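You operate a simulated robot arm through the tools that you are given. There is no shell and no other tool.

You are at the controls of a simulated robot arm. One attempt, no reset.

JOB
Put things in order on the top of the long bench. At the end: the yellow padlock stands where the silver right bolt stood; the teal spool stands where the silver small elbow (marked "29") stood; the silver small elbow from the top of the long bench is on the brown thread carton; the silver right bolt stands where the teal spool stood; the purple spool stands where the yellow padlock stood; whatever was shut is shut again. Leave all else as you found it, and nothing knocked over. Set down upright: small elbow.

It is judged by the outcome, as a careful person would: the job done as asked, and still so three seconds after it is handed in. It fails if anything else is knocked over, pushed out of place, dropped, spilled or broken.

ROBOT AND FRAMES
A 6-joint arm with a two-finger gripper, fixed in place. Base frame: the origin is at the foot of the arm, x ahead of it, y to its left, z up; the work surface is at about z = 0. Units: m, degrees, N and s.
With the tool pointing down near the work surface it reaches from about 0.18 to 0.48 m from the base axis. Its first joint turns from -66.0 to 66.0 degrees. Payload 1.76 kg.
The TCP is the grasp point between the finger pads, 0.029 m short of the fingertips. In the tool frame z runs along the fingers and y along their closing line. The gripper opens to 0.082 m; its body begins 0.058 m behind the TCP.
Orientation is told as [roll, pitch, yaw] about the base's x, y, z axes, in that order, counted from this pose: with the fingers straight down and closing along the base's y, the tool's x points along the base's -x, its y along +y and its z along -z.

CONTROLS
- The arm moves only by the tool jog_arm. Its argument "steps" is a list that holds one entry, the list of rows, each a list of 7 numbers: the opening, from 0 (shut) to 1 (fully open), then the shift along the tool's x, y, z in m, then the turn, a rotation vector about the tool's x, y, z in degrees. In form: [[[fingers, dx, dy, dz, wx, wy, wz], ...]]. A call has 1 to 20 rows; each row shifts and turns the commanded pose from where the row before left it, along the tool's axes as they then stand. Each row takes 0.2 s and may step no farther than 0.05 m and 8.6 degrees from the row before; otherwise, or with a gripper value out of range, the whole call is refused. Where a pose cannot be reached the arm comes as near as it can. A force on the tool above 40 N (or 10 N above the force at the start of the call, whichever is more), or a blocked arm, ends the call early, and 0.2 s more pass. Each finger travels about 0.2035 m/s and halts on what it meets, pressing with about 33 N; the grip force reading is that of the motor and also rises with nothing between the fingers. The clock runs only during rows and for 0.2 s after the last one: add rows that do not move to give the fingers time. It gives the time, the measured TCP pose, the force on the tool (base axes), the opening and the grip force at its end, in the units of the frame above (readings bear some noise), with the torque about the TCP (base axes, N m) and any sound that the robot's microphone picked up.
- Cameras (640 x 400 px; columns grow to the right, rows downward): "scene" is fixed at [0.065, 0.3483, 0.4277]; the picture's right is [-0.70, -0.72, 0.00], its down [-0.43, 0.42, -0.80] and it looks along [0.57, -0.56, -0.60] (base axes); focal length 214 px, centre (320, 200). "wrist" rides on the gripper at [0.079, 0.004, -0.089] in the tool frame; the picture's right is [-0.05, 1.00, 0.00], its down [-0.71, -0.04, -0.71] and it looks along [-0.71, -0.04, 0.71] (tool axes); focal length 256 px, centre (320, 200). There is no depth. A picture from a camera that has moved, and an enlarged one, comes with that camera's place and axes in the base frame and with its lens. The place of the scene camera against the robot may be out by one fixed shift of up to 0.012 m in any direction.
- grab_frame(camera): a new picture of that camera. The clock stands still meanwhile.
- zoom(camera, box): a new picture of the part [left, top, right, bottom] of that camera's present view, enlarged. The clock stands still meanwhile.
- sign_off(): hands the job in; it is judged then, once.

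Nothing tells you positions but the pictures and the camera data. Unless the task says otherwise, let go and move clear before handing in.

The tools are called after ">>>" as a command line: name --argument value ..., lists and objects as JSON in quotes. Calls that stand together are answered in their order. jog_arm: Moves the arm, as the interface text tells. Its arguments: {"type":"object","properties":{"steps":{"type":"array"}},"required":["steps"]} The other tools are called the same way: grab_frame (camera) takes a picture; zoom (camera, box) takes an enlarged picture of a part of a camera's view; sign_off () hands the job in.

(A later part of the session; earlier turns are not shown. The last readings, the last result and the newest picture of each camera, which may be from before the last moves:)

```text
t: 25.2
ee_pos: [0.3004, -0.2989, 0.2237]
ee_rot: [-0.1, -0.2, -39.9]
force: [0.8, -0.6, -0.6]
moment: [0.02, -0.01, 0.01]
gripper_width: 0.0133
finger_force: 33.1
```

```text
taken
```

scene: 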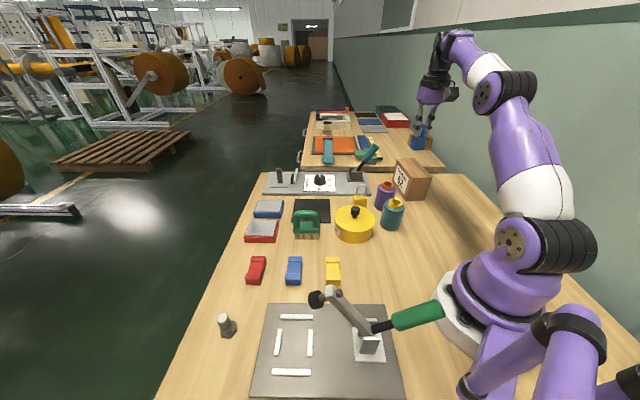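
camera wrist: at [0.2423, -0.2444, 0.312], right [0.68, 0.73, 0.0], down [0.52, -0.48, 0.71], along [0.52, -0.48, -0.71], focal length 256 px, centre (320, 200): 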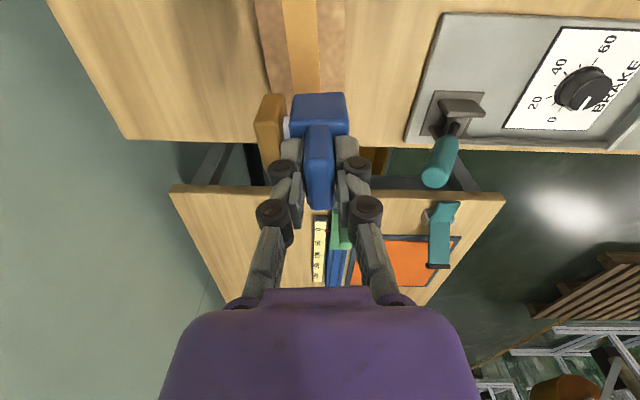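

The elbow hangs over the carton and the tape stripe on the carton top shows in view. I'll zoom there to fix where the carton's edges are.

>>> zoom --camera "wrist" --box '[220, 0, 420, 125]'

>>> zoom --camera "scene" --box '[360, 100, 460, 210]'

```text
3.20 times, centred on (320, 62) of wrist
camera zoom: at [0.2423, -0.2444, 0.312], right [0.68, 0.73, 0.0], down [0.52, -0.48, 0.71], along [0.52, -0.48, -0.71], focal length 819 px, centre (320, 640)
```

zoom: 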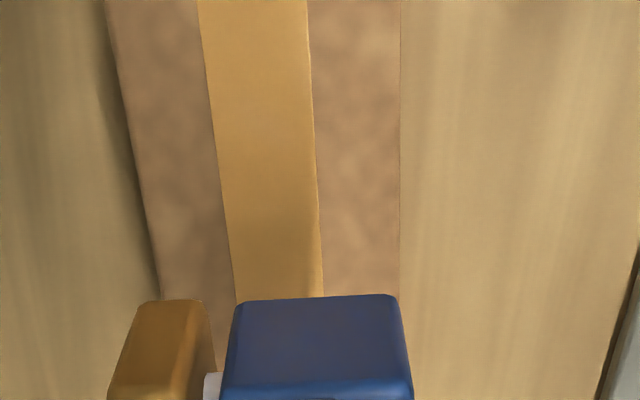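

```text
3.64 times, centred on (410, 155) of scene
camera zoom: at [0.065, 0.3483, 0.4277], right [-0.7, -0.72, 0.0], down [-0.43, 0.42, -0.8], along [0.57, -0.56, -0.6], focal length 780 px, centre (-7, 364)
```

zoom: 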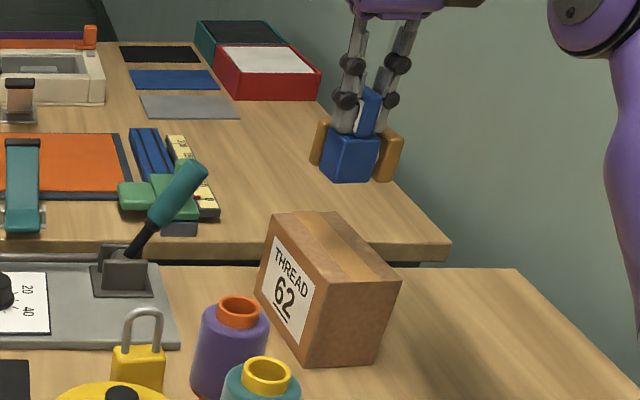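

The carton centre comes out at (0.294, -0.308), turned -39.8°, in line with the held elbow. I'll centre the elbow's footprint on it and descend in small steps to feel the touch-down.

>>> jog_arm --steps '[[[0.05, 0.0068, -0.0019, 0.01, 0, 0, 0], [0.05, 0, 0, 0.015, 0, 0, 0], [0.05, 0, 0, 0.015, 0, 0, 0], [0.05, 0, 0, 0.012, 0, 0, 0], [0.05, 0, 0, 0, 0, 0, 0]]]'

>>> zoom --camera "scene" --box '[360, 100, 460, 210]'

>>> grab_frame --camera "wrist"

```text
t: 26.4
ee_pos: [0.2962, -0.2917, 0.1695]
ee_rot: [0.0, -0.2, -39.9]
force: [0.7, -0.5, -0.1]
moment: [0.0, -0.02, 0.01]
gripper_width: 0.0131
finger_force: 32.7
```

```text
3.64 times, centred on (410, 155) of scene
camera zoom: at [0.065, 0.3483, 0.4277], right [-0.7, -0.72, 0.0], down [-0.43, 0.42, -0.8], along [0.57, -0.56, -0.6], focal length 780 px, centre (-7, 364)
```

zoom: 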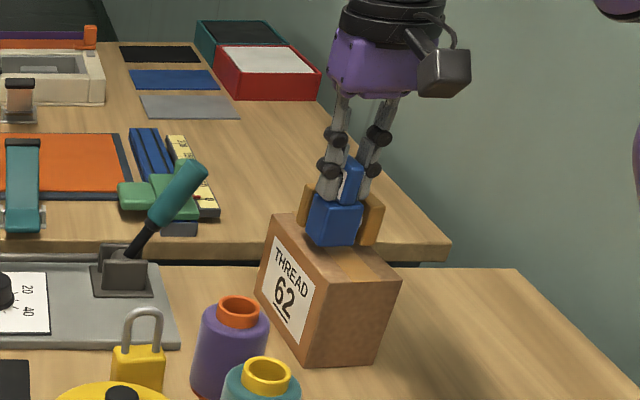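

```text
taken
camera wrist: at [0.2374, -0.2379, 0.258], right [0.68, 0.73, 0.0], down [0.52, -0.48, 0.71], along [0.52, -0.48, -0.71], focal length 256 px, centre (320, 200)
```

wrist: 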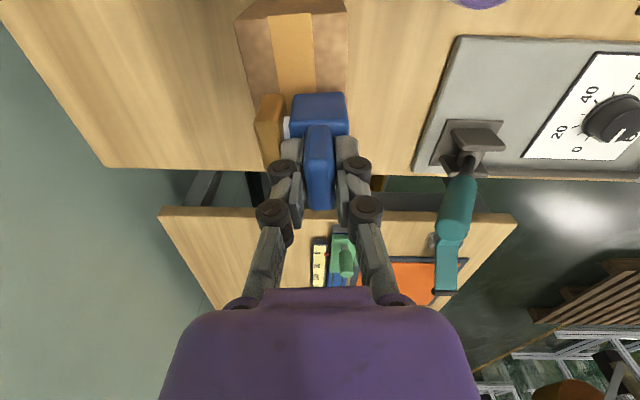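

The elbow is just above the carton top. I'll zoom in to check the side margins before lowering.

>>> zoom --camera "wrist" --box '[220, 0, 380, 180]'

>>> zoom --camera "scene" --box '[390, 135, 440, 205]'

```text
2.22 times, centred on (300, 90) of wrist
camera zoom: at [0.2374, -0.2379, 0.258], right [0.68, 0.73, 0.0], down [0.52, -0.48, 0.71], along [0.52, -0.48, -0.71], focal length 569 px, centre (364, 444)
```

zoom: 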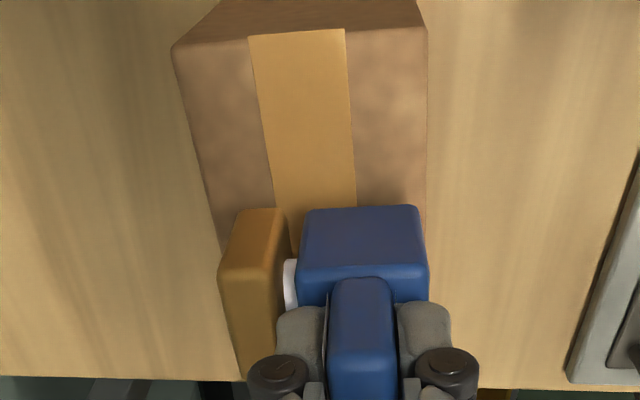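

```text
5.71 times, centred on (415, 170) of scene
camera zoom: at [0.065, 0.3483, 0.4277], right [-0.7, -0.72, 0.0], down [-0.43, 0.42, -0.8], along [0.57, -0.56, -0.6], focal length 1226 px, centre (-223, 371)
```

zoom: 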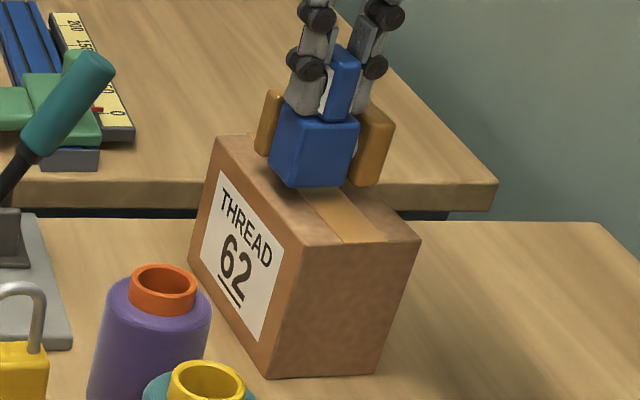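

Centre offsets: the elbow is about 3 mm too far toward the aisle and fine lengthwise. I'll shift 3 mm and lower it gently.

>>> jog_arm --steps '[[[0.05, 0, -0.003, 0.003, 0, 0, 0], [0.05, 0, 0, 0.003, 0, 0, 0], [0.05, 0, 0, 0.002, 0, 0, 0], [0.05, 0, 0, 0.002, 0, 0, 0]]]'

>>> zoom --camera "scene" --box '[390, 135, 440, 205]'

```text
t: 27.4
ee_pos: [0.2922, -0.2941, 0.1604]
ee_rot: [0.0, -0.2, -40.0]
force: [-0.3, -0.3, -0.4]
moment: [0.01, 0.02, 0.01]
gripper_width: 0.0132
finger_force: 33.5
```

```text
5.71 times, centred on (415, 170) of scene
camera zoom: at [0.065, 0.3483, 0.4277], right [-0.7, -0.72, 0.0], down [-0.43, 0.42, -0.8], along [0.57, -0.56, -0.6], focal length 1226 px, centre (-223, 371)
```

zoom: 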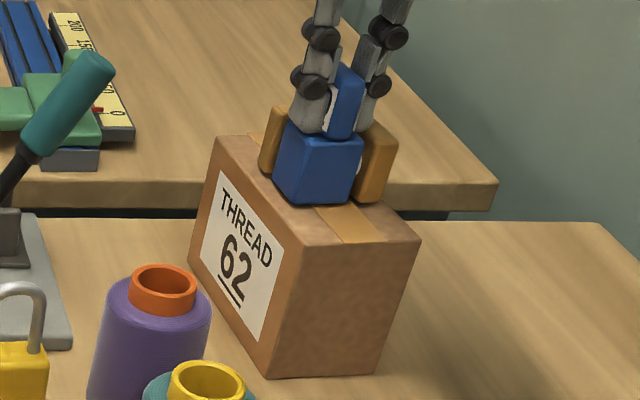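

Still no contact at z 0.160. I'll keep lowering in 1 to 2 mm steps.

>>> jog_arm --steps '[[[0.05, 0, 0, 0.0015, 0, 0, 0], [0.05, 0, 0, 0.0015, 0, 0, 0], [0.05, 0, 0, 0, 0, 0, 0]]]'

>>> jog_arm --steps '[[[0.05, 0, 0, 0.001, 0, 0, 0], [0.05, 0, 0, 0.001, 0, 0, 0], [0.05, 0, 0, 0, 0, 0, 0]]]'

```text
t: 28.2
ee_pos: [0.2917, -0.2959, 0.1578]
ee_rot: [0.0, -0.1, -40.0]
force: [-0.7, 4.1, 7.9]
moment: [0.22, 0.19, -0.03]
gripper_width: 0.013
finger_force: 33.2
```

```text
t: 29.0
ee_pos: [0.2923, -0.296, 0.1561]
ee_rot: [-0.1, -0.4, -40.0]
force: [-4.7, -5.2, 24.4]
moment: [-0.26, 0.04, -0.05]
gripper_width: 0.0132
finger_force: 32.6
```

Contact with the carton top at about z 0.158. I'll ease off the press, then open the fingers a little and rise.

>>> jog_arm --steps '[[[0.05, 0, 0, -0.001, 0, 0, 0], [0.05, 0, 0, -0.0005, 0, 0, 0], [0.05, 0, 0, 0, 0, 0, 0]]]'

>>> jog_arm --steps '[[[0.2, 0, 0, 0, 0, 0, 0], [0.3, 0, 0, 0, 0, 0, 0], [0.35, 0, 0, 0, 0, 0, 0], [0.35, 0, 0, -0.003, 0, 0, 0], [0.35, 0, 0, -0.01, 0, 0, 0], [0.35, 0, 0, -0.02, 0, 0, 0], [0.5, 0, 0, -0.03, 0, 0, 0]]]'

>>> zoom --camera "scene" --box '[370, 120, 450, 210]'

>>> grab_frame --camera "wrist"

```text
t: 29.8
ee_pos: [0.2918, -0.2948, 0.1574]
ee_rot: [0.1, 0.0, -39.9]
force: [2.5, -5.2, 10.9]
moment: [-0.42, -0.44, -0.12]
gripper_width: 0.0132
finger_force: 33.3
```

```text
t: 31.4
ee_pos: [0.2921, -0.2976, 0.2185]
ee_rot: [0.0, -0.2, -40.1]
force: [-0.2, -0.5, 0.8]
moment: [-0.04, 0.02, -0.04]
gripper_width: 0.041
finger_force: 0.1
```

```text
4.44 times, centred on (410, 165) of scene
camera zoom: at [0.065, 0.3483, 0.4277], right [-0.7, -0.72, 0.0], down [-0.43, 0.42, -0.8], along [0.57, -0.56, -0.6], focal length 953 px, centre (-80, 356)
```

zoom: 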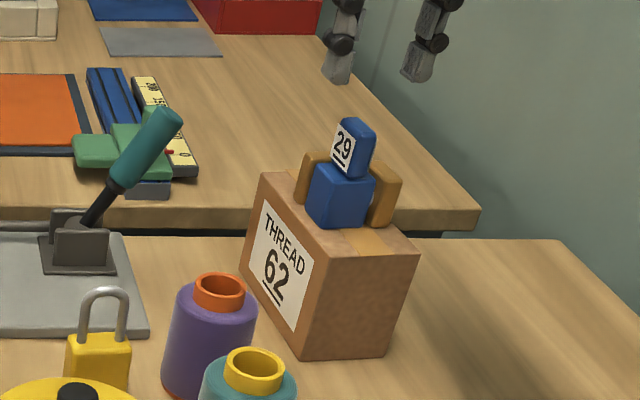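

```text
taken
camera wrist: at [0.2341, -0.2431, 0.3066], right [0.68, 0.73, 0.0], down [0.52, -0.48, 0.71], along [0.52, -0.48, -0.71], focal length 256 px, centre (320, 200)
```

wrist: 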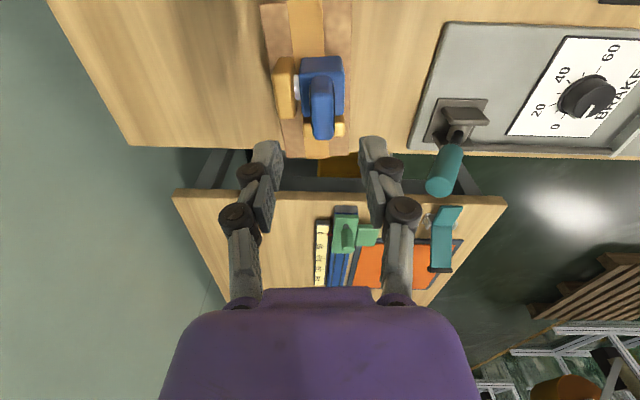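

The elbow stands upright on the carton. Now for the teal spool: I'll move above it and turn the fingers so they clear the tin and the purple spool.

>>> jog_arm --steps '[[[1, 0, 0, -0.03, 0, 0, 0], [1, 0.0318, 0.0226, 0, 0, 0, 0], [1, 0.0318, 0.0226, 0, 0, 0, 0], [1, 0.0318, 0.0226, 0, 0, 0, 0], [1, 0.0318, 0.0226, 0.01, 0, 0, 0], [1, 0.0318, 0.0226, 0.02, 0, 0, 0], [1, 0, 0, 0.01, 0, 0, 8.4], [1, 0, 0, 0.01, 0, 0, 8.4], [1, 0, 0, 0.01, 0, 0, 8.4], [1, 0, 0, 0, 0, 0, 8.4], [1, 0, 0, 0, 0, 0, 8.4], [1, 0, 0, 0, 0, 0, 0]]]'

>>> grab_frame --camera "wrist"

>>> zoom --camera "wrist" --box '[220, 20, 420, 160]'

>>> grab_frame --camera "scene"

```text
t: 34.0
ee_pos: [0.2422, -0.1059, 0.1881]
ee_rot: [0.1, -0.1, -82.1]
force: [-0.1, -0.8, -0.4]
moment: [-0.04, -0.01, -0.01]
gripper_width: 0.0819
finger_force: 0.2
```

```text
taken
camera wrist: at [0.2356, -0.0273, 0.2759], right [1.0, 0.08, 0.0], down [0.06, -0.7, 0.71], along [0.06, -0.71, -0.71], focal length 256 px, centre (320, 200)
```

wrist: 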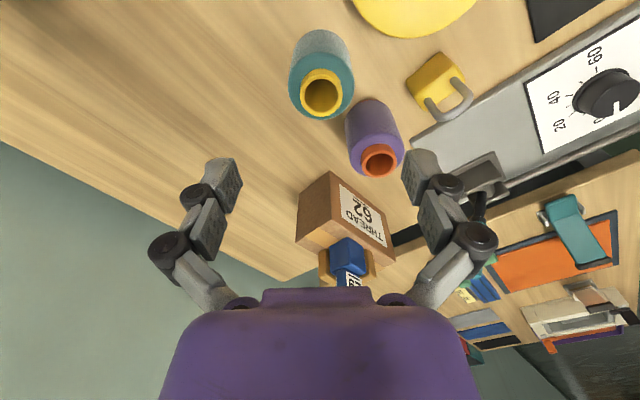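

```text
2.86 times, centred on (320, 90) of wrist
camera zoom: at [0.2356, -0.0273, 0.2759], right [1.0, 0.08, 0.0], down [0.06, -0.7, 0.71], along [0.06, -0.71, -0.71], focal length 731 px, centre (320, 514)
```

zoom: 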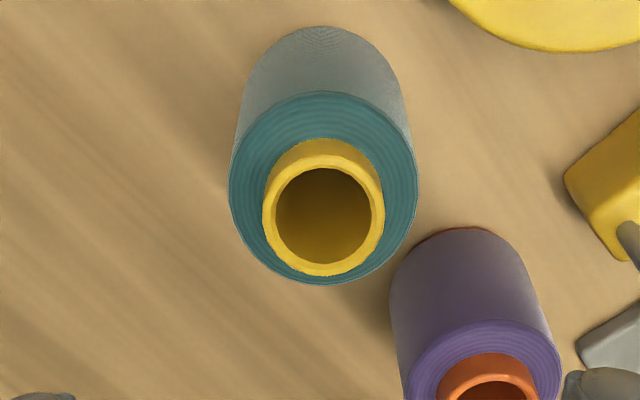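

```text
taken
```

scene: 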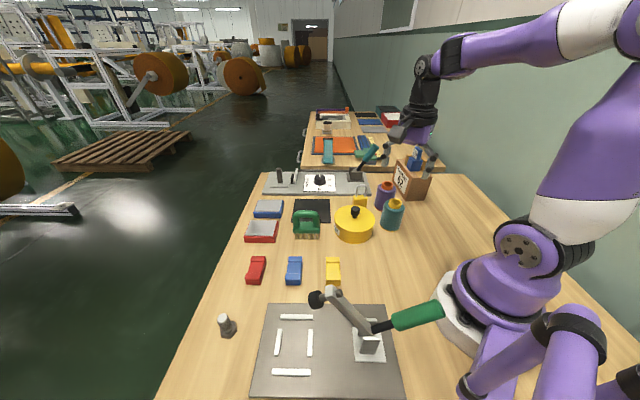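

Teal spool axis is at (0.2434, -0.1100), radius about 0.027. I'll correct a few millimetres and go down around its body with fully open fingers.

>>> jog_arm --steps '[[[1, -0.0042, 0.0006, 0.02, 0, 0, 0], [1, 0, 0, 0.035, 0, 0, 0], [1, 0, 0, 0.035, 0, 0, 0], [1, 0, 0, 0.03, 0, 0, 0], [1, 0, 0, 0.018, 0, 0, 0], [1, 0, 0, 0.008, 0, 0, 0], [1, 0, 0, 0, 0, 0, 0]]]'

>>> grab_frame --camera "wrist"

>>> zoom --camera "scene" --box '[340, 130, 460, 250]'

```text
t: 35.6
ee_pos: [0.2434, -0.1091, 0.0428]
ee_rot: [0.1, -0.1, -82.0]
force: [-0.3, -0.9, 0.6]
moment: [-0.02, 0.0, 0.0]
gripper_width: 0.0822
finger_force: 0.0
```

```text
taken
camera wrist: at [0.236, -0.0303, 0.131], right [1.0, 0.09, 0.0], down [0.06, -0.7, 0.71], along [0.06, -0.71, -0.71], focal length 256 px, centre (320, 200)
```

wrist: 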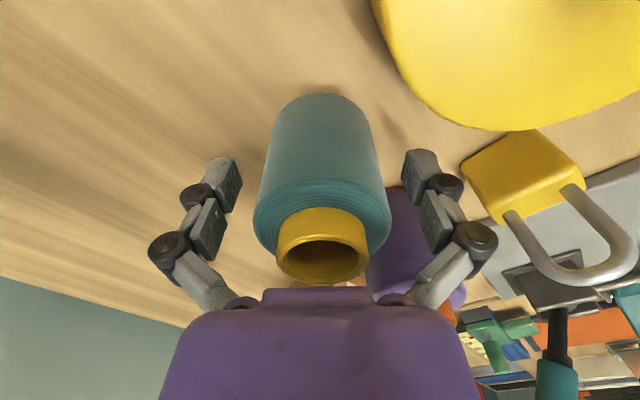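

```text
3.33 times, centred on (400, 190) of scene
camera zoom: at [0.065, 0.3483, 0.4277], right [-0.7, -0.72, 0.0], down [-0.43, 0.42, -0.8], along [0.57, -0.56, -0.6], focal length 715 px, centre (53, 233)
```

zoom: 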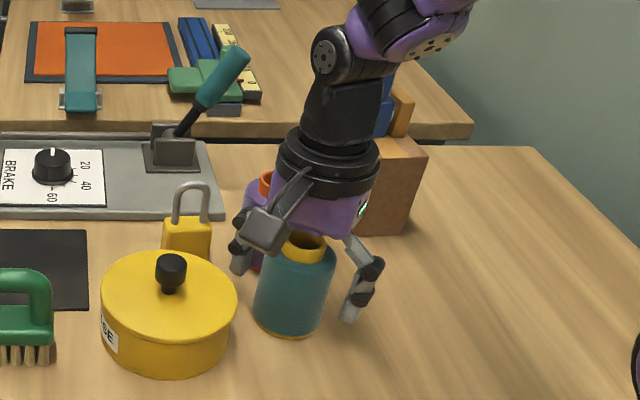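

The spool is centred between the fingers and nothing touches. Closing.

>>> jog_arm --steps '[[[0.8, 0, 0, 0, 0, 0, 0], [0.65, 0, 0, 0, 0, 0, 0], [0.55, 0, 0, 0, 0, 0, 0], [0.5, 0, 0, 0, 0, 0, 0], [0.5, 0, 0, 0, 0, 0, 0]]]'

```text
t: 36.8
ee_pos: [0.2428, -0.1098, 0.0452]
ee_rot: [0.0, -0.1, -82.0]
force: [2.8, 0.9, 8.3]
moment: [0.04, -0.07, 0.12]
gripper_width: 0.0529
finger_force: 32.8
```

The grip holds at 0.053 m. I'll lift straight up and check.

>>> jog_arm --steps '[[[0.5, 0, 0, -0.01, 0, 0, 0], [0.5, 0, 0, -0.02, 0, 0, 0], [0.5, 0, 0, -0.03, 0, 0, 0], [0.5, 0, 0, -0.04, 0, 0, 0], [0.5, 0, 0, -0.03, 0, 0, 0], [0.5, 0, 0, 0, 0, 0, 0]]]'

>>> grab_frame --camera "scene"

>>> grab_frame --camera "wrist"

```text
t: 38.2
ee_pos: [0.2431, -0.1114, 0.17]
ee_rot: [0.0, 0.0, -81.9]
force: [0.0, 0.5, -1.9]
moment: [-0.02, 0.01, -0.02]
gripper_width: 0.0527
finger_force: 33.1
```

```text
taken
```

scene: 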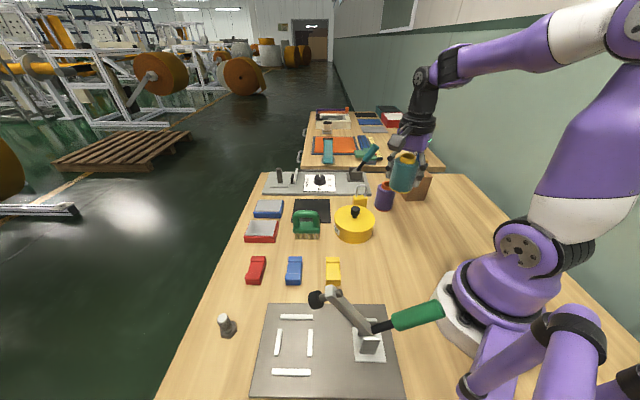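

```text
taken
camera wrist: at [0.2354, -0.0313, 0.2593], right [1.0, 0.09, 0.0], down [0.06, -0.7, 0.71], along [0.06, -0.71, -0.71], focal length 256 px, centre (320, 200)
```

wrist: 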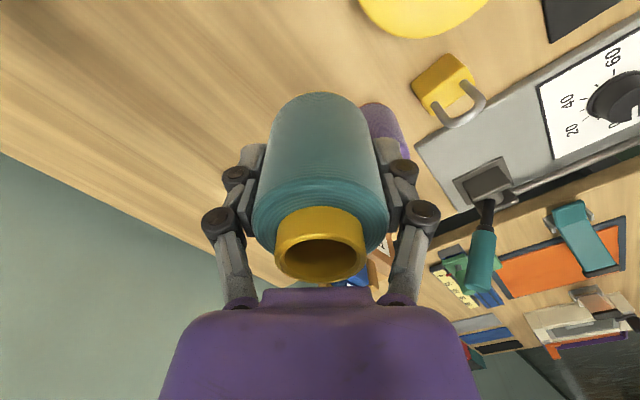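

The spool is up and straight. I'll turn it, then carry it over the tin to the elbow's old spot on the mat at about (0.4385, 0.036).

>>> jog_arm --steps '[[[0.5, 0, 0, 0, 0, 0, -8], [0.5, 0, 0, 0, 0, 0, -8], [0.5, 0, 0, 0, 0, 0, -8], [0.5, 0, 0, 0, 0, 0, -8], [0.5, 0, 0, 0, 0, 0, -8], [0.5, -0.0078, 0.04, 0, 0, 0, 0], [0.5, -0.0078, 0.04, 0, 0, 0, 0], [0.5, -0.0078, 0.04, 0, 0, 0, 0], [0.5, -0.0078, 0.04, 0, 0, 0, 0], [0.5, -0.0078, 0.04, 0, 0, 0, 0], [0.5, -0.0078, 0.04, 0, 0, 0, 0], [0.5, 0, 0, 0, 0, 0, 0]]]'

>>> grab_frame --camera "wrist"

>>> zoom --camera "scene" --box '[250, 130, 380, 250]'

```text
t: 40.8
ee_pos: [0.4397, 0.0388, 0.1681]
ee_rot: [0.0, 0.0, -42.0]
force: [-0.2, 0.3, -1.4]
moment: [-0.02, -0.01, -0.03]
gripper_width: 0.0528
finger_force: 32.8
```

```text
taken
camera wrist: at [0.384, 0.0947, 0.2568], right [0.71, 0.71, 0.0], down [0.5, -0.5, 0.71], along [0.5, -0.5, -0.71], focal length 256 px, centre (320, 200)
```

wrist: 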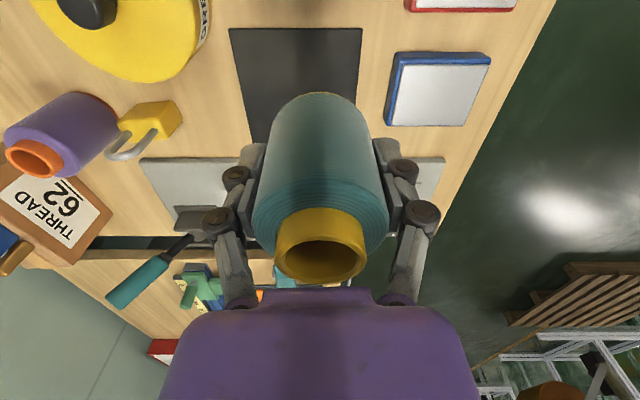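

```text
3.33 times, centred on (315, 190) of scene
camera zoom: at [0.065, 0.3483, 0.4277], right [-0.7, -0.72, 0.0], down [-0.43, 0.42, -0.8], along [0.57, -0.56, -0.6], focal length 715 px, centre (337, 233)
```

zoom: 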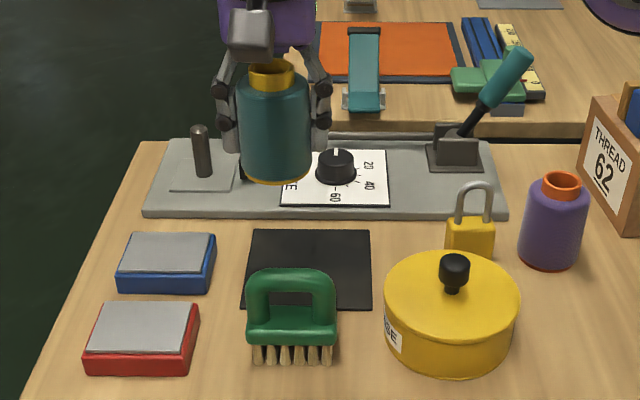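

The mat is clear below, with about 2 cm to the blue block and 4 cm to the brush. I'll shift 3 mm to the target and lower.

>>> jog_arm --steps '[[[0.5, -0.0014, -0.0034, 0.02, 0, 0, 0], [0.5, 0, 0, 0.03, 0, 0, 0], [0.5, 0, 0, 0.03, 0, 0, 0], [0.5, 0, 0, 0.02, 0, 0, 0], [0.5, 0, 0, 0.01, 0, 0, 0], [0.5, 0, 0, 0, 0, 0, 0]]]'

>>> grab_frame --camera "wrist"

>>> zoom --camera "scene" --box '[250, 150, 380, 250]'

```text
t: 42.2
ee_pos: [0.438, 0.0319, 0.0607]
ee_rot: [0.0, -0.1, -42.0]
force: [-0.2, 0.7, -3.4]
moment: [-0.01, 0.03, -0.01]
gripper_width: 0.0528
finger_force: 32.8
```

```text
taken
camera wrist: at [0.3814, 0.0887, 0.1492], right [0.71, 0.71, 0.0], down [0.5, -0.5, 0.71], along [0.5, -0.5, -0.71], focal length 256 px, centre (320, 200)
```

wrist: 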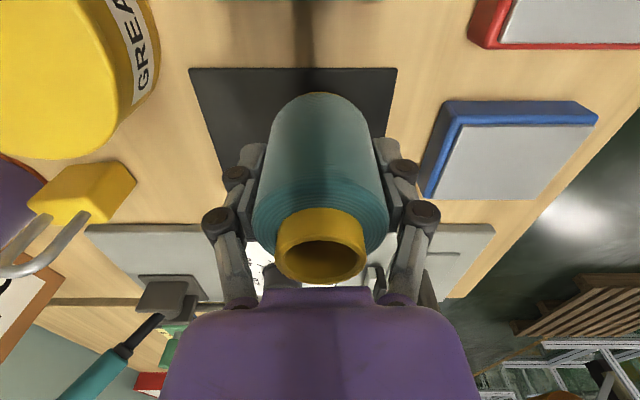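

```text
4.00 times, centred on (315, 200) of scene
camera zoom: at [0.065, 0.3483, 0.4277], right [-0.7, -0.72, 0.0], down [-0.43, 0.42, -0.8], along [0.57, -0.56, -0.6], focal length 858 px, centre (340, 200)
```

zoom: 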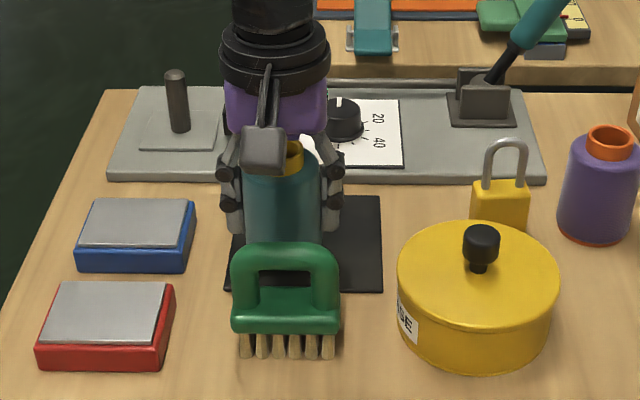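

It reads about 3 mm off in y, so I'll correct that and feel for the mat in small steps.

>>> jog_arm --steps '[[[0.5, 0.0011, 0.0024, 0.006, 0, 0, 0], [0.5, 0, 0, 0.004, 0, 0, 0], [0.5, 0, 0, 0.002, 0, 0, 0], [0.5, 0, 0, 0, 0, 0, 0]]]'

>>> jog_arm --steps '[[[0.5, 0, 0, 0.001, 0, 0, 0], [0.5, 0, 0, 0.001, 0, 0, 0], [0.5, 0, 0, 0, 0, 0, 0]]]'

```text
t: 43.2
ee_pos: [0.4395, 0.035, 0.0505]
ee_rot: [0.0, -0.1, -42.0]
force: [-0.5, 0.6, -3.1]
moment: [0.0, -0.01, 0.02]
gripper_width: 0.053
finger_force: 32.9
```

```text
t: 44.0
ee_pos: [0.4405, 0.0338, 0.049]
ee_rot: [-0.1, -0.2, -42.1]
force: [-0.7, 0.4, -3.5]
moment: [0.01, 0.0, -0.01]
gripper_width: 0.0528
finger_force: 32.9
```

>>> jog_arm --steps '[[[0.5, 0, 0, 0.001, 0, 0, 0], [0.5, 0, 0, 0.001, 0, 0, 0], [0.5, 0, 0, 0, 0, 0, 0]]]'

>>> jog_arm --steps '[[[0.5, 0, 0, 0.001, 0, 0, 0], [0.5, 0, 0, 0, 0, 0, 0]]]'

```text
t: 44.8
ee_pos: [0.4405, 0.0351, 0.0477]
ee_rot: [0.0, -0.3, -42.0]
force: [-9.4, -0.9, 18.4]
moment: [0.29, 0.0, 0.18]
gripper_width: 0.0525
finger_force: 32.7
```

```text
t: 45.4
ee_pos: [0.4409, 0.0358, 0.0467]
ee_rot: [0.1, -0.3, -42.2]
force: [-8.8, -9.7, 32.7]
moment: [-0.36, 0.34, 0.25]
gripper_width: 0.0532
finger_force: 33.0
```

The spool has touched down on the mat. I'll ease the pressure, open moderately and rise.

>>> jog_arm --steps '[[[0.5, 0, 0, -0.0015, 0, 0, 0], [0.5, 0, 0, -0.0005, 0, 0, 0], [0.5, 0, 0, 0, 0, 0, 0]]]'

>>> jog_arm --steps '[[[0.7, 0, 0, 0, 0, 0, 0], [0.85, 0, 0, 0, 0, 0, 0], [0.9, 0, 0, 0, 0, 0, 0], [0.9, 0, 0, -0.005, 0, 0, 0], [0.9, 0, 0, -0.02, 0, 0, 0], [0.9, 0, 0, -0.03, 0, 0, 0], [0.9, 0, 0, -0.04, 0, 0, 0], [0.9, 0, 0, -0.03, 0, 0, 0], [0.9, 0, 0, 0, 0, 0, 0]]]'

>>> grab_frame --camera "wrist"

>>> zoom --camera "scene" --box '[250, 150, 380, 250]'

```text
t: 46.2
ee_pos: [0.4387, 0.0366, 0.0476]
ee_rot: [-0.1, 0.0, -42.0]
force: [-0.7, -0.4, -3.3]
moment: [0.02, -0.02, 0.0]
gripper_width: 0.0529
finger_force: 33.1
```

```text
t: 48.2
ee_pos: [0.4394, 0.0363, 0.1736]
ee_rot: [0.0, -0.1, -41.9]
force: [-0.2, 0.0, -0.4]
moment: [-0.04, 0.0, 0.0]
gripper_width: 0.0737
finger_force: 0.1
```

```text
taken
camera wrist: at [0.3825, 0.0933, 0.2612], right [0.71, 0.71, 0.0], down [0.5, -0.5, 0.71], along [0.5, -0.5, -0.71], focal length 256 px, centre (320, 200)
```

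wrist: 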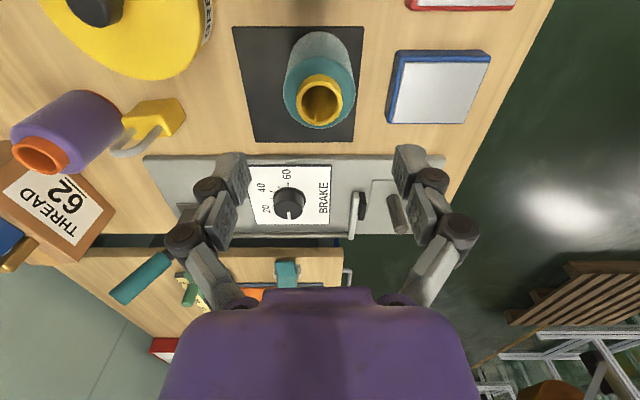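

```text
4.00 times, centred on (315, 200) of scene
camera zoom: at [0.065, 0.3483, 0.4277], right [-0.7, -0.72, 0.0], down [-0.43, 0.42, -0.8], along [0.57, -0.56, -0.6], focal length 858 px, centre (340, 200)
```

zoom: 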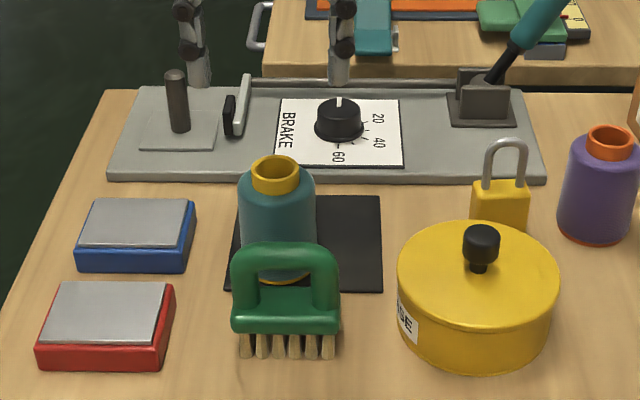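

The teal spool now stands at the elbow's old place, about (0.439, 0.036). Next is the bolt: I'll move over to it and measure it.

>>> jog_arm --steps '[[[1, 0, 0, -0.004, 0, 0, -8.4], [1, 0, 0, -0.004, 0, 0, -8.4], [1, 0, 0, -0.004, 0, 0, -8.4], [1, 0, 0, -0.004, 0, 0, -8.4], [1, 0, 0, -0.004, 0, 0, -8.4], [1, 0.02, 0.033, -0.001, 0, 0, 0], [1, 0.02, 0.033, -0.001, 0, 0, 0], [1, 0.02, 0.033, -0.001, 0, 0, 0], [1, 0.02, 0.033, -0.001, 0, 0, 0], [1, 0.02, 0.033, -0.001, 0, 0, 0], [1, 0.02, 0.033, -0.001, 0, 0, 0], [1, 0.02, 0.033, -0.001, 0, 0, 0], [1, 0.02, 0.033, -0.001, 0, 0, 0], [1, 0, 0, 0, 0, 0, 0]]]'

>>> grab_frame --camera "wrist"

>>> zoom --camera "wrist" --box '[260, 20, 420, 140]'

>>> grab_frame --camera "scene"

```text
t: 51.2
ee_pos: [0.2791, 0.2996, 0.1993]
ee_rot: [-0.1, -0.1, 0.0]
force: [-0.2, -0.6, -0.9]
moment: [0.0, 0.0, 0.02]
gripper_width: 0.0819
finger_force: 0.0
```

```text
taken
camera wrist: at [0.199, 0.3039, 0.2873], right [0.05, 1.0, 0.0], down [0.71, -0.04, 0.71], along [0.71, -0.04, -0.71], focal length 256 px, centre (320, 200)
```

wrist: 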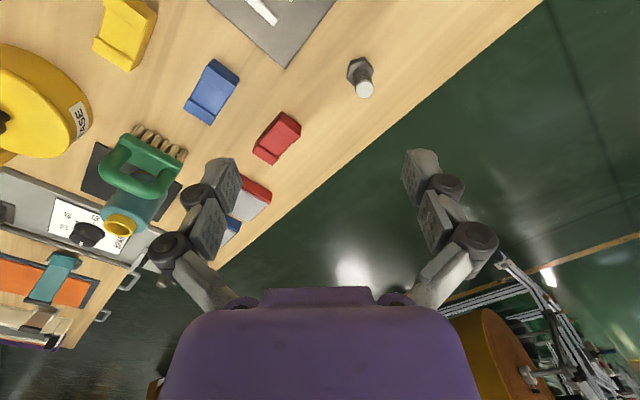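

```text
3.33 times, centred on (340, 80) of wrist
camera zoom: at [0.199, 0.3039, 0.2873], right [0.05, 1.0, 0.0], down [0.71, -0.04, 0.71], along [0.71, -0.04, -0.71], focal length 853 px, centre (253, 600)
```

zoom: 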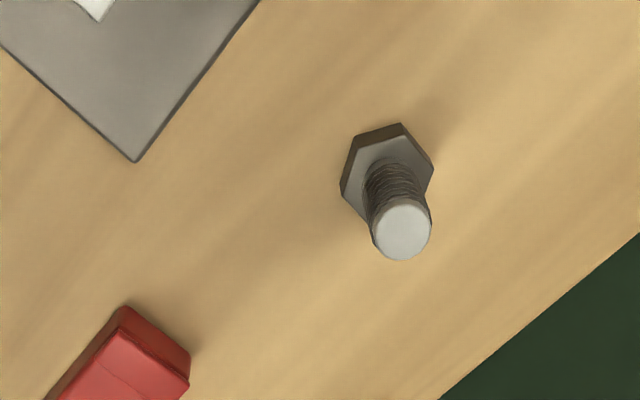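

```text
taken
```

scene: 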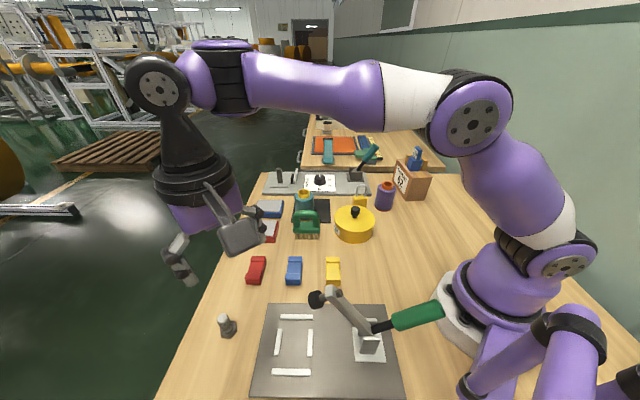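

The bolt axis is at (0.2935, 0.3397) and it is about 0.053 m tall, standing on its head. I'll line up over it and go part way down first.

>>> jog_arm --steps '[[[0.7, -0.0144, 0.0401, 0.015, 0, 0, 0], [0.7, 0, 0, 0.035, 0, 0, 0], [0.7, 0, 0, 0.035, 0, 0, 0], [0.7, 0, 0, 0.015, 0, 0, 0], [0.7, 0, 0, 0, 0, 0, 0]]]'

>>> grab_frame --camera "wrist"

>>> zoom --camera "wrist" --box '[240, 50, 400, 210]'

```text
t: 52.4
ee_pos: [0.2953, 0.3411, 0.1012]
ee_rot: [-0.1, -0.1, -0.1]
force: [0.2, 0.5, 0.6]
moment: [0.01, -0.02, 0.04]
gripper_width: 0.0572
finger_force: 0.0
```

```text
taken
camera wrist: at [0.2157, 0.3449, 0.1888], right [0.05, 1.0, 0.0], down [0.71, -0.04, 0.71], along [0.71, -0.04, -0.71], focal length 256 px, centre (320, 200)
```

wrist: 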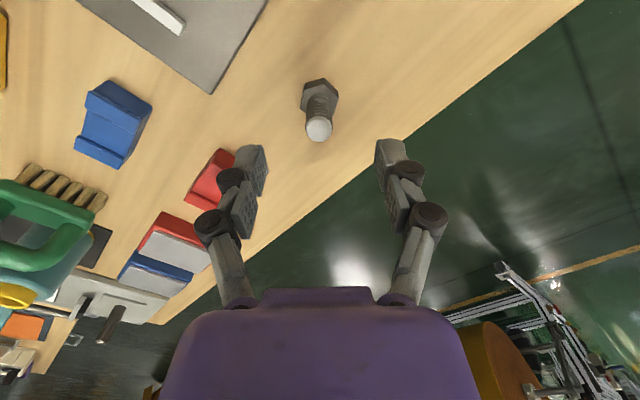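

```text
2.50 times, centred on (320, 130) of wrist
camera zoom: at [0.2157, 0.3449, 0.1888], right [0.05, 1.0, 0.0], down [0.71, -0.04, 0.71], along [0.71, -0.04, -0.71], focal length 640 px, centre (320, 375)
```

zoom: 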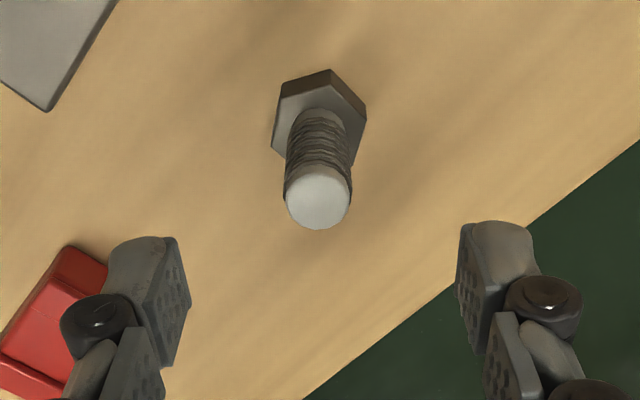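

The bolt sits 3 mm nearer than the finger line. I'll correct that and descend so the tips stop just above its head.

>>> jog_arm --steps '[[[0.7, 0.003, -0.0007, 0.02, 0, 0, 0], [0.7, 0, 0, 0.02, 0, 0, 0], [0.7, 0, 0, 0.011, 0, 0, 0], [0.7, 0, 0, 0, 0, 0, 0]]]'

>>> grab_frame --camera "wrist"

>>> zoom --camera "scene" --box '[160, 250, 300, 370]'

```text
t: 53.4
ee_pos: [0.2911, 0.3386, 0.048]
ee_rot: [-0.1, 0.0, 0.0]
force: [0.2, -0.3, 0.2]
moment: [0.02, 0.03, 0.06]
gripper_width: 0.0575
finger_force: 0.0
```

```text
taken
camera wrist: at [0.2118, 0.3431, 0.1369], right [0.05, 1.0, 0.0], down [0.7, -0.04, 0.71], along [0.71, -0.04, -0.71], focal length 256 px, centre (320, 200)
```

wrist: 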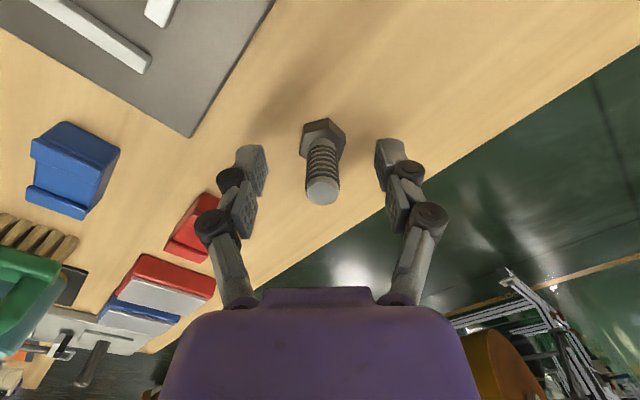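

```text
3.33 times, centred on (230, 310) of scene
camera zoom: at [0.065, 0.3483, 0.4277], right [-0.7, -0.72, 0.0], down [-0.43, 0.42, -0.8], along [0.57, -0.56, -0.6], focal length 715 px, centre (620, -167)
```

zoom: 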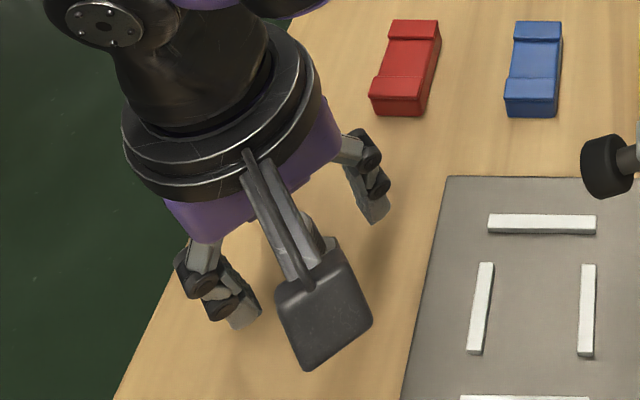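

The shaft is centred between the pads. I'll rise 2 mm for clearance from the head and close.

>>> jog_arm --steps '[[[0.6, 0, 0, -0.002, 0, 0, 0], [0.4, 0, 0, 0, 0, 0, 0], [0.25, 0, 0, 0, 0, 0, 0], [0.1, 0, 0, 0, 0, 0, 0], [0.1, 0, 0, 0, 0, 0, 0], [0.1, 0, 0, 0, 0, 0, 0]]]'

```text
t: 54.8
ee_pos: [0.2915, 0.3374, 0.0523]
ee_rot: [-0.1, -0.1, 0.1]
force: [-0.5, 0.8, 0.2]
moment: [-0.04, 0.02, 0.05]
gripper_width: 0.0145
finger_force: 32.8
```

The bolt is gripped at 14.5 mm with no side force. Lifting it straight up.

>>> jog_arm --steps '[[[0.1, 0, 0, -0.01, 0, 0, 0], [0.1, 0, 0, -0.02, 0, 0, 0], [0.1, 0, 0, -0.035, 0, 0, 0], [0.1, 0, 0, -0.035, 0, 0, 0], [0.1, 0, 0, -0.03, 0, 0, 0], [0.1, 0, 0, 0, 0, 0, 0]]]'

>>> grab_frame --camera "wrist"

>>> grab_frame --camera "scene"

```text
t: 56.2
ee_pos: [0.2921, 0.3403, 0.1811]
ee_rot: [-0.1, -0.1, 0.1]
force: [-0.3, 0.6, -0.6]
moment: [-0.01, 0.03, -0.03]
gripper_width: 0.0146
finger_force: 32.9
```

```text
taken
camera wrist: at [0.2123, 0.3451, 0.2688], right [0.05, 1.0, 0.0], down [0.71, -0.04, 0.71], along [0.71, -0.04, -0.71], focal length 256 px, centre (320, 200)
```

wrist: 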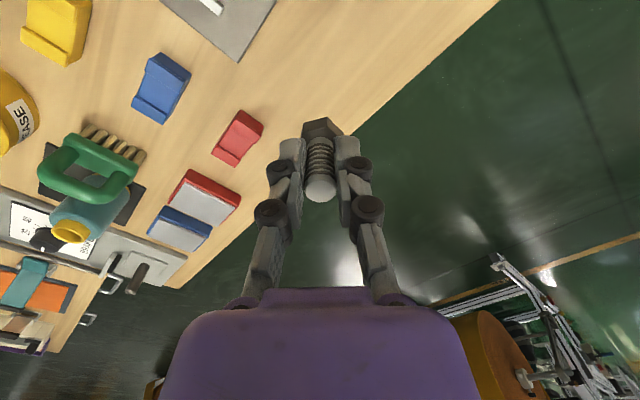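

```text
taken
```

scene: 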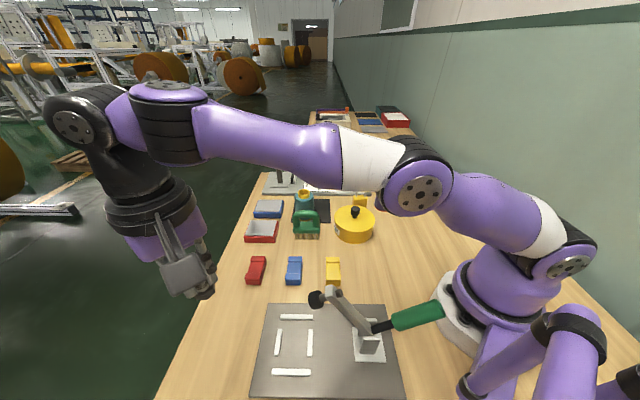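

The bolt hangs upright. I'll carry it across at a safe height to the teal spool's old spot at (0.2434, -0.110).

>>> jog_arm --steps '[[[0.1, 0.004, -0.0375, -0.005, 0, 0, 0], [0.1, 0.004, -0.0375, -0.005, 0, 0, 0], [0.1, 0.004, -0.0375, -0.005, 0, 0, 0], [0.1, 0.004, -0.0375, -0.005, 0, 0, 0], [0.1, 0.004, -0.0375, 0, 0, 0, 0], [0.1, 0.004, -0.0375, 0, 0, 0, 0], [0.1, 0.004, -0.0375, 0, 0, 0, 0], [0.1, 0.004, -0.0375, 0, 0, 0, 0], [0.1, 0.004, -0.0375, 0, 0, 0, 0], [0.1, 0.004, -0.0375, 0, 0, 0, 0], [0.1, 0.004, -0.0375, 0, 0, 0, 0], [0.1, 0.004, -0.0375, 0, 0, 0, 0], [0.1, 0, 0, 0, 0, 0, 0]]]'

>>> grab_frame --camera "wrist"

>>> grab_frame --camera "scene"

```text
t: 59.0
ee_pos: [0.2434, -0.1123, 0.2009]
ee_rot: [-0.1, -0.2, 0.0]
force: [0.0, -0.2, -1.4]
moment: [-0.02, 0.01, 0.04]
gripper_width: 0.0147
finger_force: 33.1
```

```text
taken
camera wrist: at [0.1639, -0.1074, 0.2893], right [0.05, 1.0, 0.0], down [0.7, -0.04, 0.71], along [0.71, -0.04, -0.71], focal length 256 px, centre (320, 200)
```

wrist: 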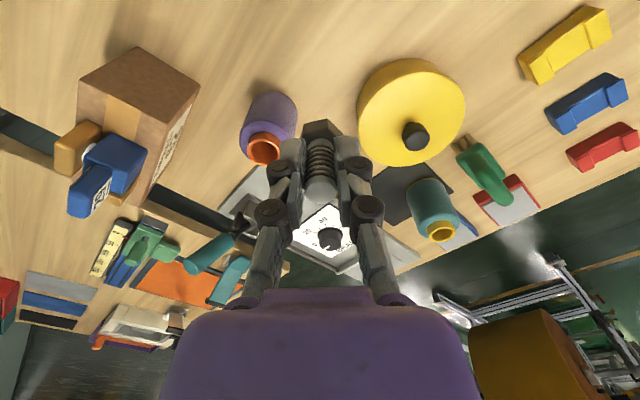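

```text
taken
```

scene: 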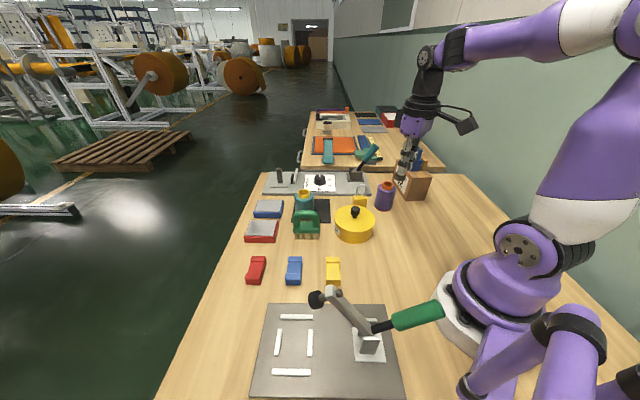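

The spot below is free. I'll lower the bolt, fast at first and then in fine steps until it touches.

>>> jog_arm --steps '[[[0.1, -0.0003, 0.0015, 0.03, 0, 0, 0], [0.1, 0, 0, 0.035, 0, 0, 0], [0.1, 0, 0, 0.035, 0, 0, 0], [0.1, 0, 0, 0.025, 0, 0, 0], [0.1, 0, 0, 0.013, 0, 0, 0], [0.1, 0, 0, 0, 0, 0, 0]]]'

>>> zoom --camera "scene" --box '[340, 130, 460, 250]'

```text
t: 60.4
ee_pos: [0.2428, -0.1108, 0.0623]
ee_rot: [0.0, -0.2, 0.0]
force: [0.3, 0.3, -0.4]
moment: [0.0, 0.0, 0.05]
gripper_width: 0.0144
finger_force: 32.6
```

```text
3.33 times, centred on (400, 190) of scene
camera zoom: at [0.065, 0.3483, 0.4277], right [-0.7, -0.72, 0.0], down [-0.43, 0.42, -0.8], along [0.57, -0.56, -0.6], focal length 715 px, centre (53, 233)
```

zoom: 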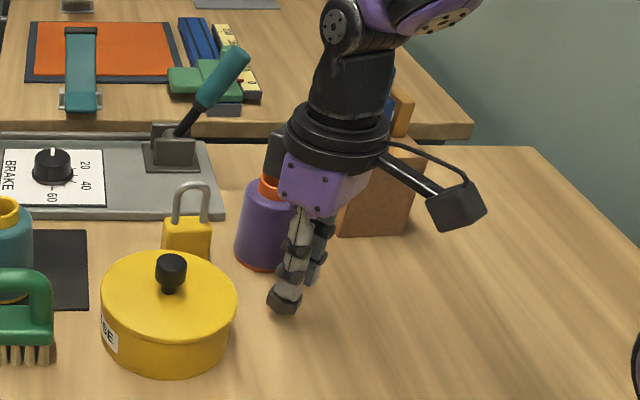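

>>> jog_arm --steps '[[[0.1, 0, 0, 0.005, 0, 0, 0], [0.1, 0, 0, 0.002, 0, 0, 0], [0.1, 0, 0, 0.001, 0, 0, 0], [0.1, 0, 0, 0, 0, 0, 0]]]'

>>> jog_arm --steps '[[[0.1, 0, 0, 0.001, 0, 0, 0], [0.1, 0, 0, 0.001, 0, 0, 0], [0.1, 0, 0, 0, 0, 0, 0]]]'

```text
t: 61.4
ee_pos: [0.2433, -0.109, 0.0554]
ee_rot: [0.0, -0.1, 0.1]
force: [1.0, 0.6, -0.1]
moment: [0.01, -0.02, 0.03]
gripper_width: 0.0145
finger_force: 32.7
```

```text
t: 62.2
ee_pos: [0.2425, -0.1094, 0.0545]
ee_rot: [-0.1, -0.1, 0.0]
force: [0.4, 0.0, -1.2]
moment: [-0.02, 0.0, -0.02]
gripper_width: 0.0144
finger_force: 33.0
```

The bolt is not on the bench yet. I'll go on in 1 mm steps.

>>> jog_arm --steps '[[[0.1, 0, 0, 0.001, 0, 0, 0], [0.1, 0, 0, 0.001, 0, 0, 0], [0.1, 0, 0, 0, 0, 0, 0]]]'

```text
t: 63.0
ee_pos: [0.2432, -0.1101, 0.052]
ee_rot: [0.0, -0.1, -0.1]
force: [1.0, -0.2, 0.4]
moment: [0.01, 0.01, -0.02]
gripper_width: 0.0141
finger_force: 33.0
```

>>> jog_arm --steps '[[[0.1, 0, 0, 0.001, 0, 0, 0], [0.1, 0, 0, 0, 0, 0, 0]]]'

```text
t: 63.6
ee_pos: [0.2441, -0.1099, 0.0514]
ee_rot: [-0.1, 0.0, 0.0]
force: [-4.0, 1.0, 17.4]
moment: [0.05, 0.04, 0.04]
gripper_width: 0.0145
finger_force: 33.1
```

The bolt's head has touched the bench. I'll ease off slightly, release, and rise.

>>> jog_arm --steps '[[[0.1, 0, 0, -0.0005, 0, 0, 0], [0.1, 0, 0, -0.0003, 0, 0, 0], [0.1, 0, 0, 0, 0, 0, 0]]]'

>>> jog_arm --steps '[[[0.25, 0, 0, 0, 0, 0, 0], [0.4, 0, 0, 0, 0, 0, 0], [0.5, 0, 0, 0, 0, 0, 0], [0.5, 0, 0, -0.005, 0, 0, 0], [0.5, 0, 0, -0.02, 0, 0, 0], [0.5, 0, 0, -0.03, 0, 0, 0], [0.5, 0, 0, -0.035, 0, 0, 0], [0.5, 0, 0, -0.035, 0, 0, 0], [0.5, 0, 0, 0, 0, 0, 0]]]'

>>> grab_frame --camera "wrist"

>>> zoom --camera "scene" --box '[320, 130, 460, 250]'

```text
t: 64.4
ee_pos: [0.2427, -0.1092, 0.0519]
ee_rot: [-0.1, -0.1, -0.1]
force: [0.5, -0.4, -0.7]
moment: [0.01, 0.03, -0.01]
gripper_width: 0.0144
finger_force: 32.9
```

```text
t: 66.4
ee_pos: [0.2433, -0.1066, 0.1779]
ee_rot: [-0.1, -0.1, 0.1]
force: [0.0, 0.4, -0.8]
moment: [0.03, 0.0, 0.03]
gripper_width: 0.041
finger_force: 0.0
```

```text
taken
camera wrist: at [0.1639, -0.1023, 0.2663], right [0.05, 1.0, 0.0], down [0.71, -0.04, 0.71], along [0.71, -0.04, -0.71], focal length 256 px, centre (320, 200)
```

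wrist: 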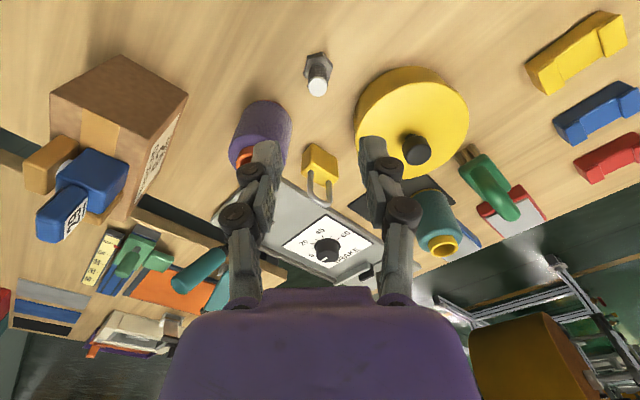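

```text
3.33 times, centred on (390, 190) of scene
camera zoom: at [0.065, 0.3483, 0.4277], right [-0.7, -0.72, 0.0], down [-0.43, 0.42, -0.8], along [0.57, -0.56, -0.6], focal length 715 px, centre (87, 233)
```

zoom: 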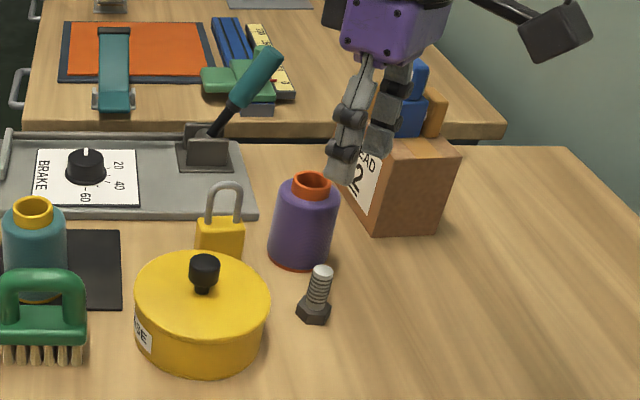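

The bolt stands where the teal spool was. Next I'll take the padlock: turn the fingers across its thin side and view it from above.

>>> jog_arm --steps '[[[0.5, 0, 0, -0.01, 0, 0, -8.17], [0.5, 0, 0, 0, 0, 0, -8.17], [0.5, 0, 0, 0, 0, 0, -8.17], [0.5, 0, 0, 0, 0, 0, -8.17], [0.5, 0, 0, 0, 0, 0, -8.17], [0.5, 0, 0, 0, 0, 0, -8.17], [0.5, -0.0224, -0.0293, 0, 0, 0, 0], [0.5, -0.0224, -0.0293, 0, 0, 0, 0], [0.5, -0.0224, -0.0293, 0, 0, 0, 0], [0.5, 0, 0, 0, 0, 0, 0]]]'

>>> grab_frame --camera "wrist"

>>> zoom --camera "wrist" --box '[240, 20, 400, 140]'

```text
t: 68.6
ee_pos: [0.3542, -0.1152, 0.1862]
ee_rot: [-0.1, 0.0, 49.0]
force: [0.7, -0.2, 0.9]
moment: [-0.03, 0.03, -0.02]
gripper_width: 0.0411
finger_force: 0.0
```

```text
taken
camera wrist: at [0.2988, -0.1726, 0.274], right [-0.72, 0.69, 0.0], down [0.49, 0.51, 0.71], along [0.49, 0.51, -0.71], focal length 256 px, centre (320, 200)
```

wrist: 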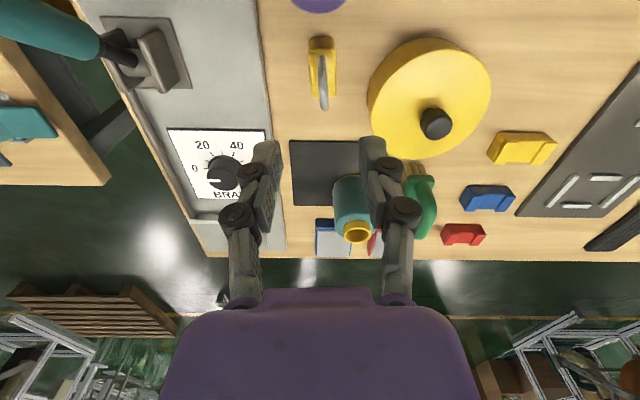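

```text
3.33 times, centred on (320, 80) of wrist
camera zoom: at [0.2988, -0.1726, 0.274], right [-0.72, 0.69, 0.0], down [0.49, 0.51, 0.71], along [0.49, 0.51, -0.71], focal length 853 px, centre (320, 600)
```

zoom: 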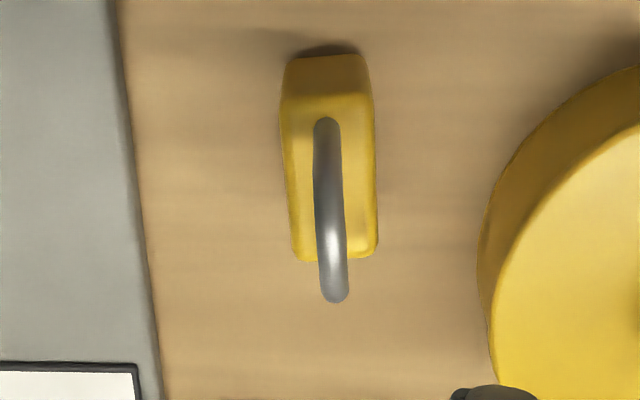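

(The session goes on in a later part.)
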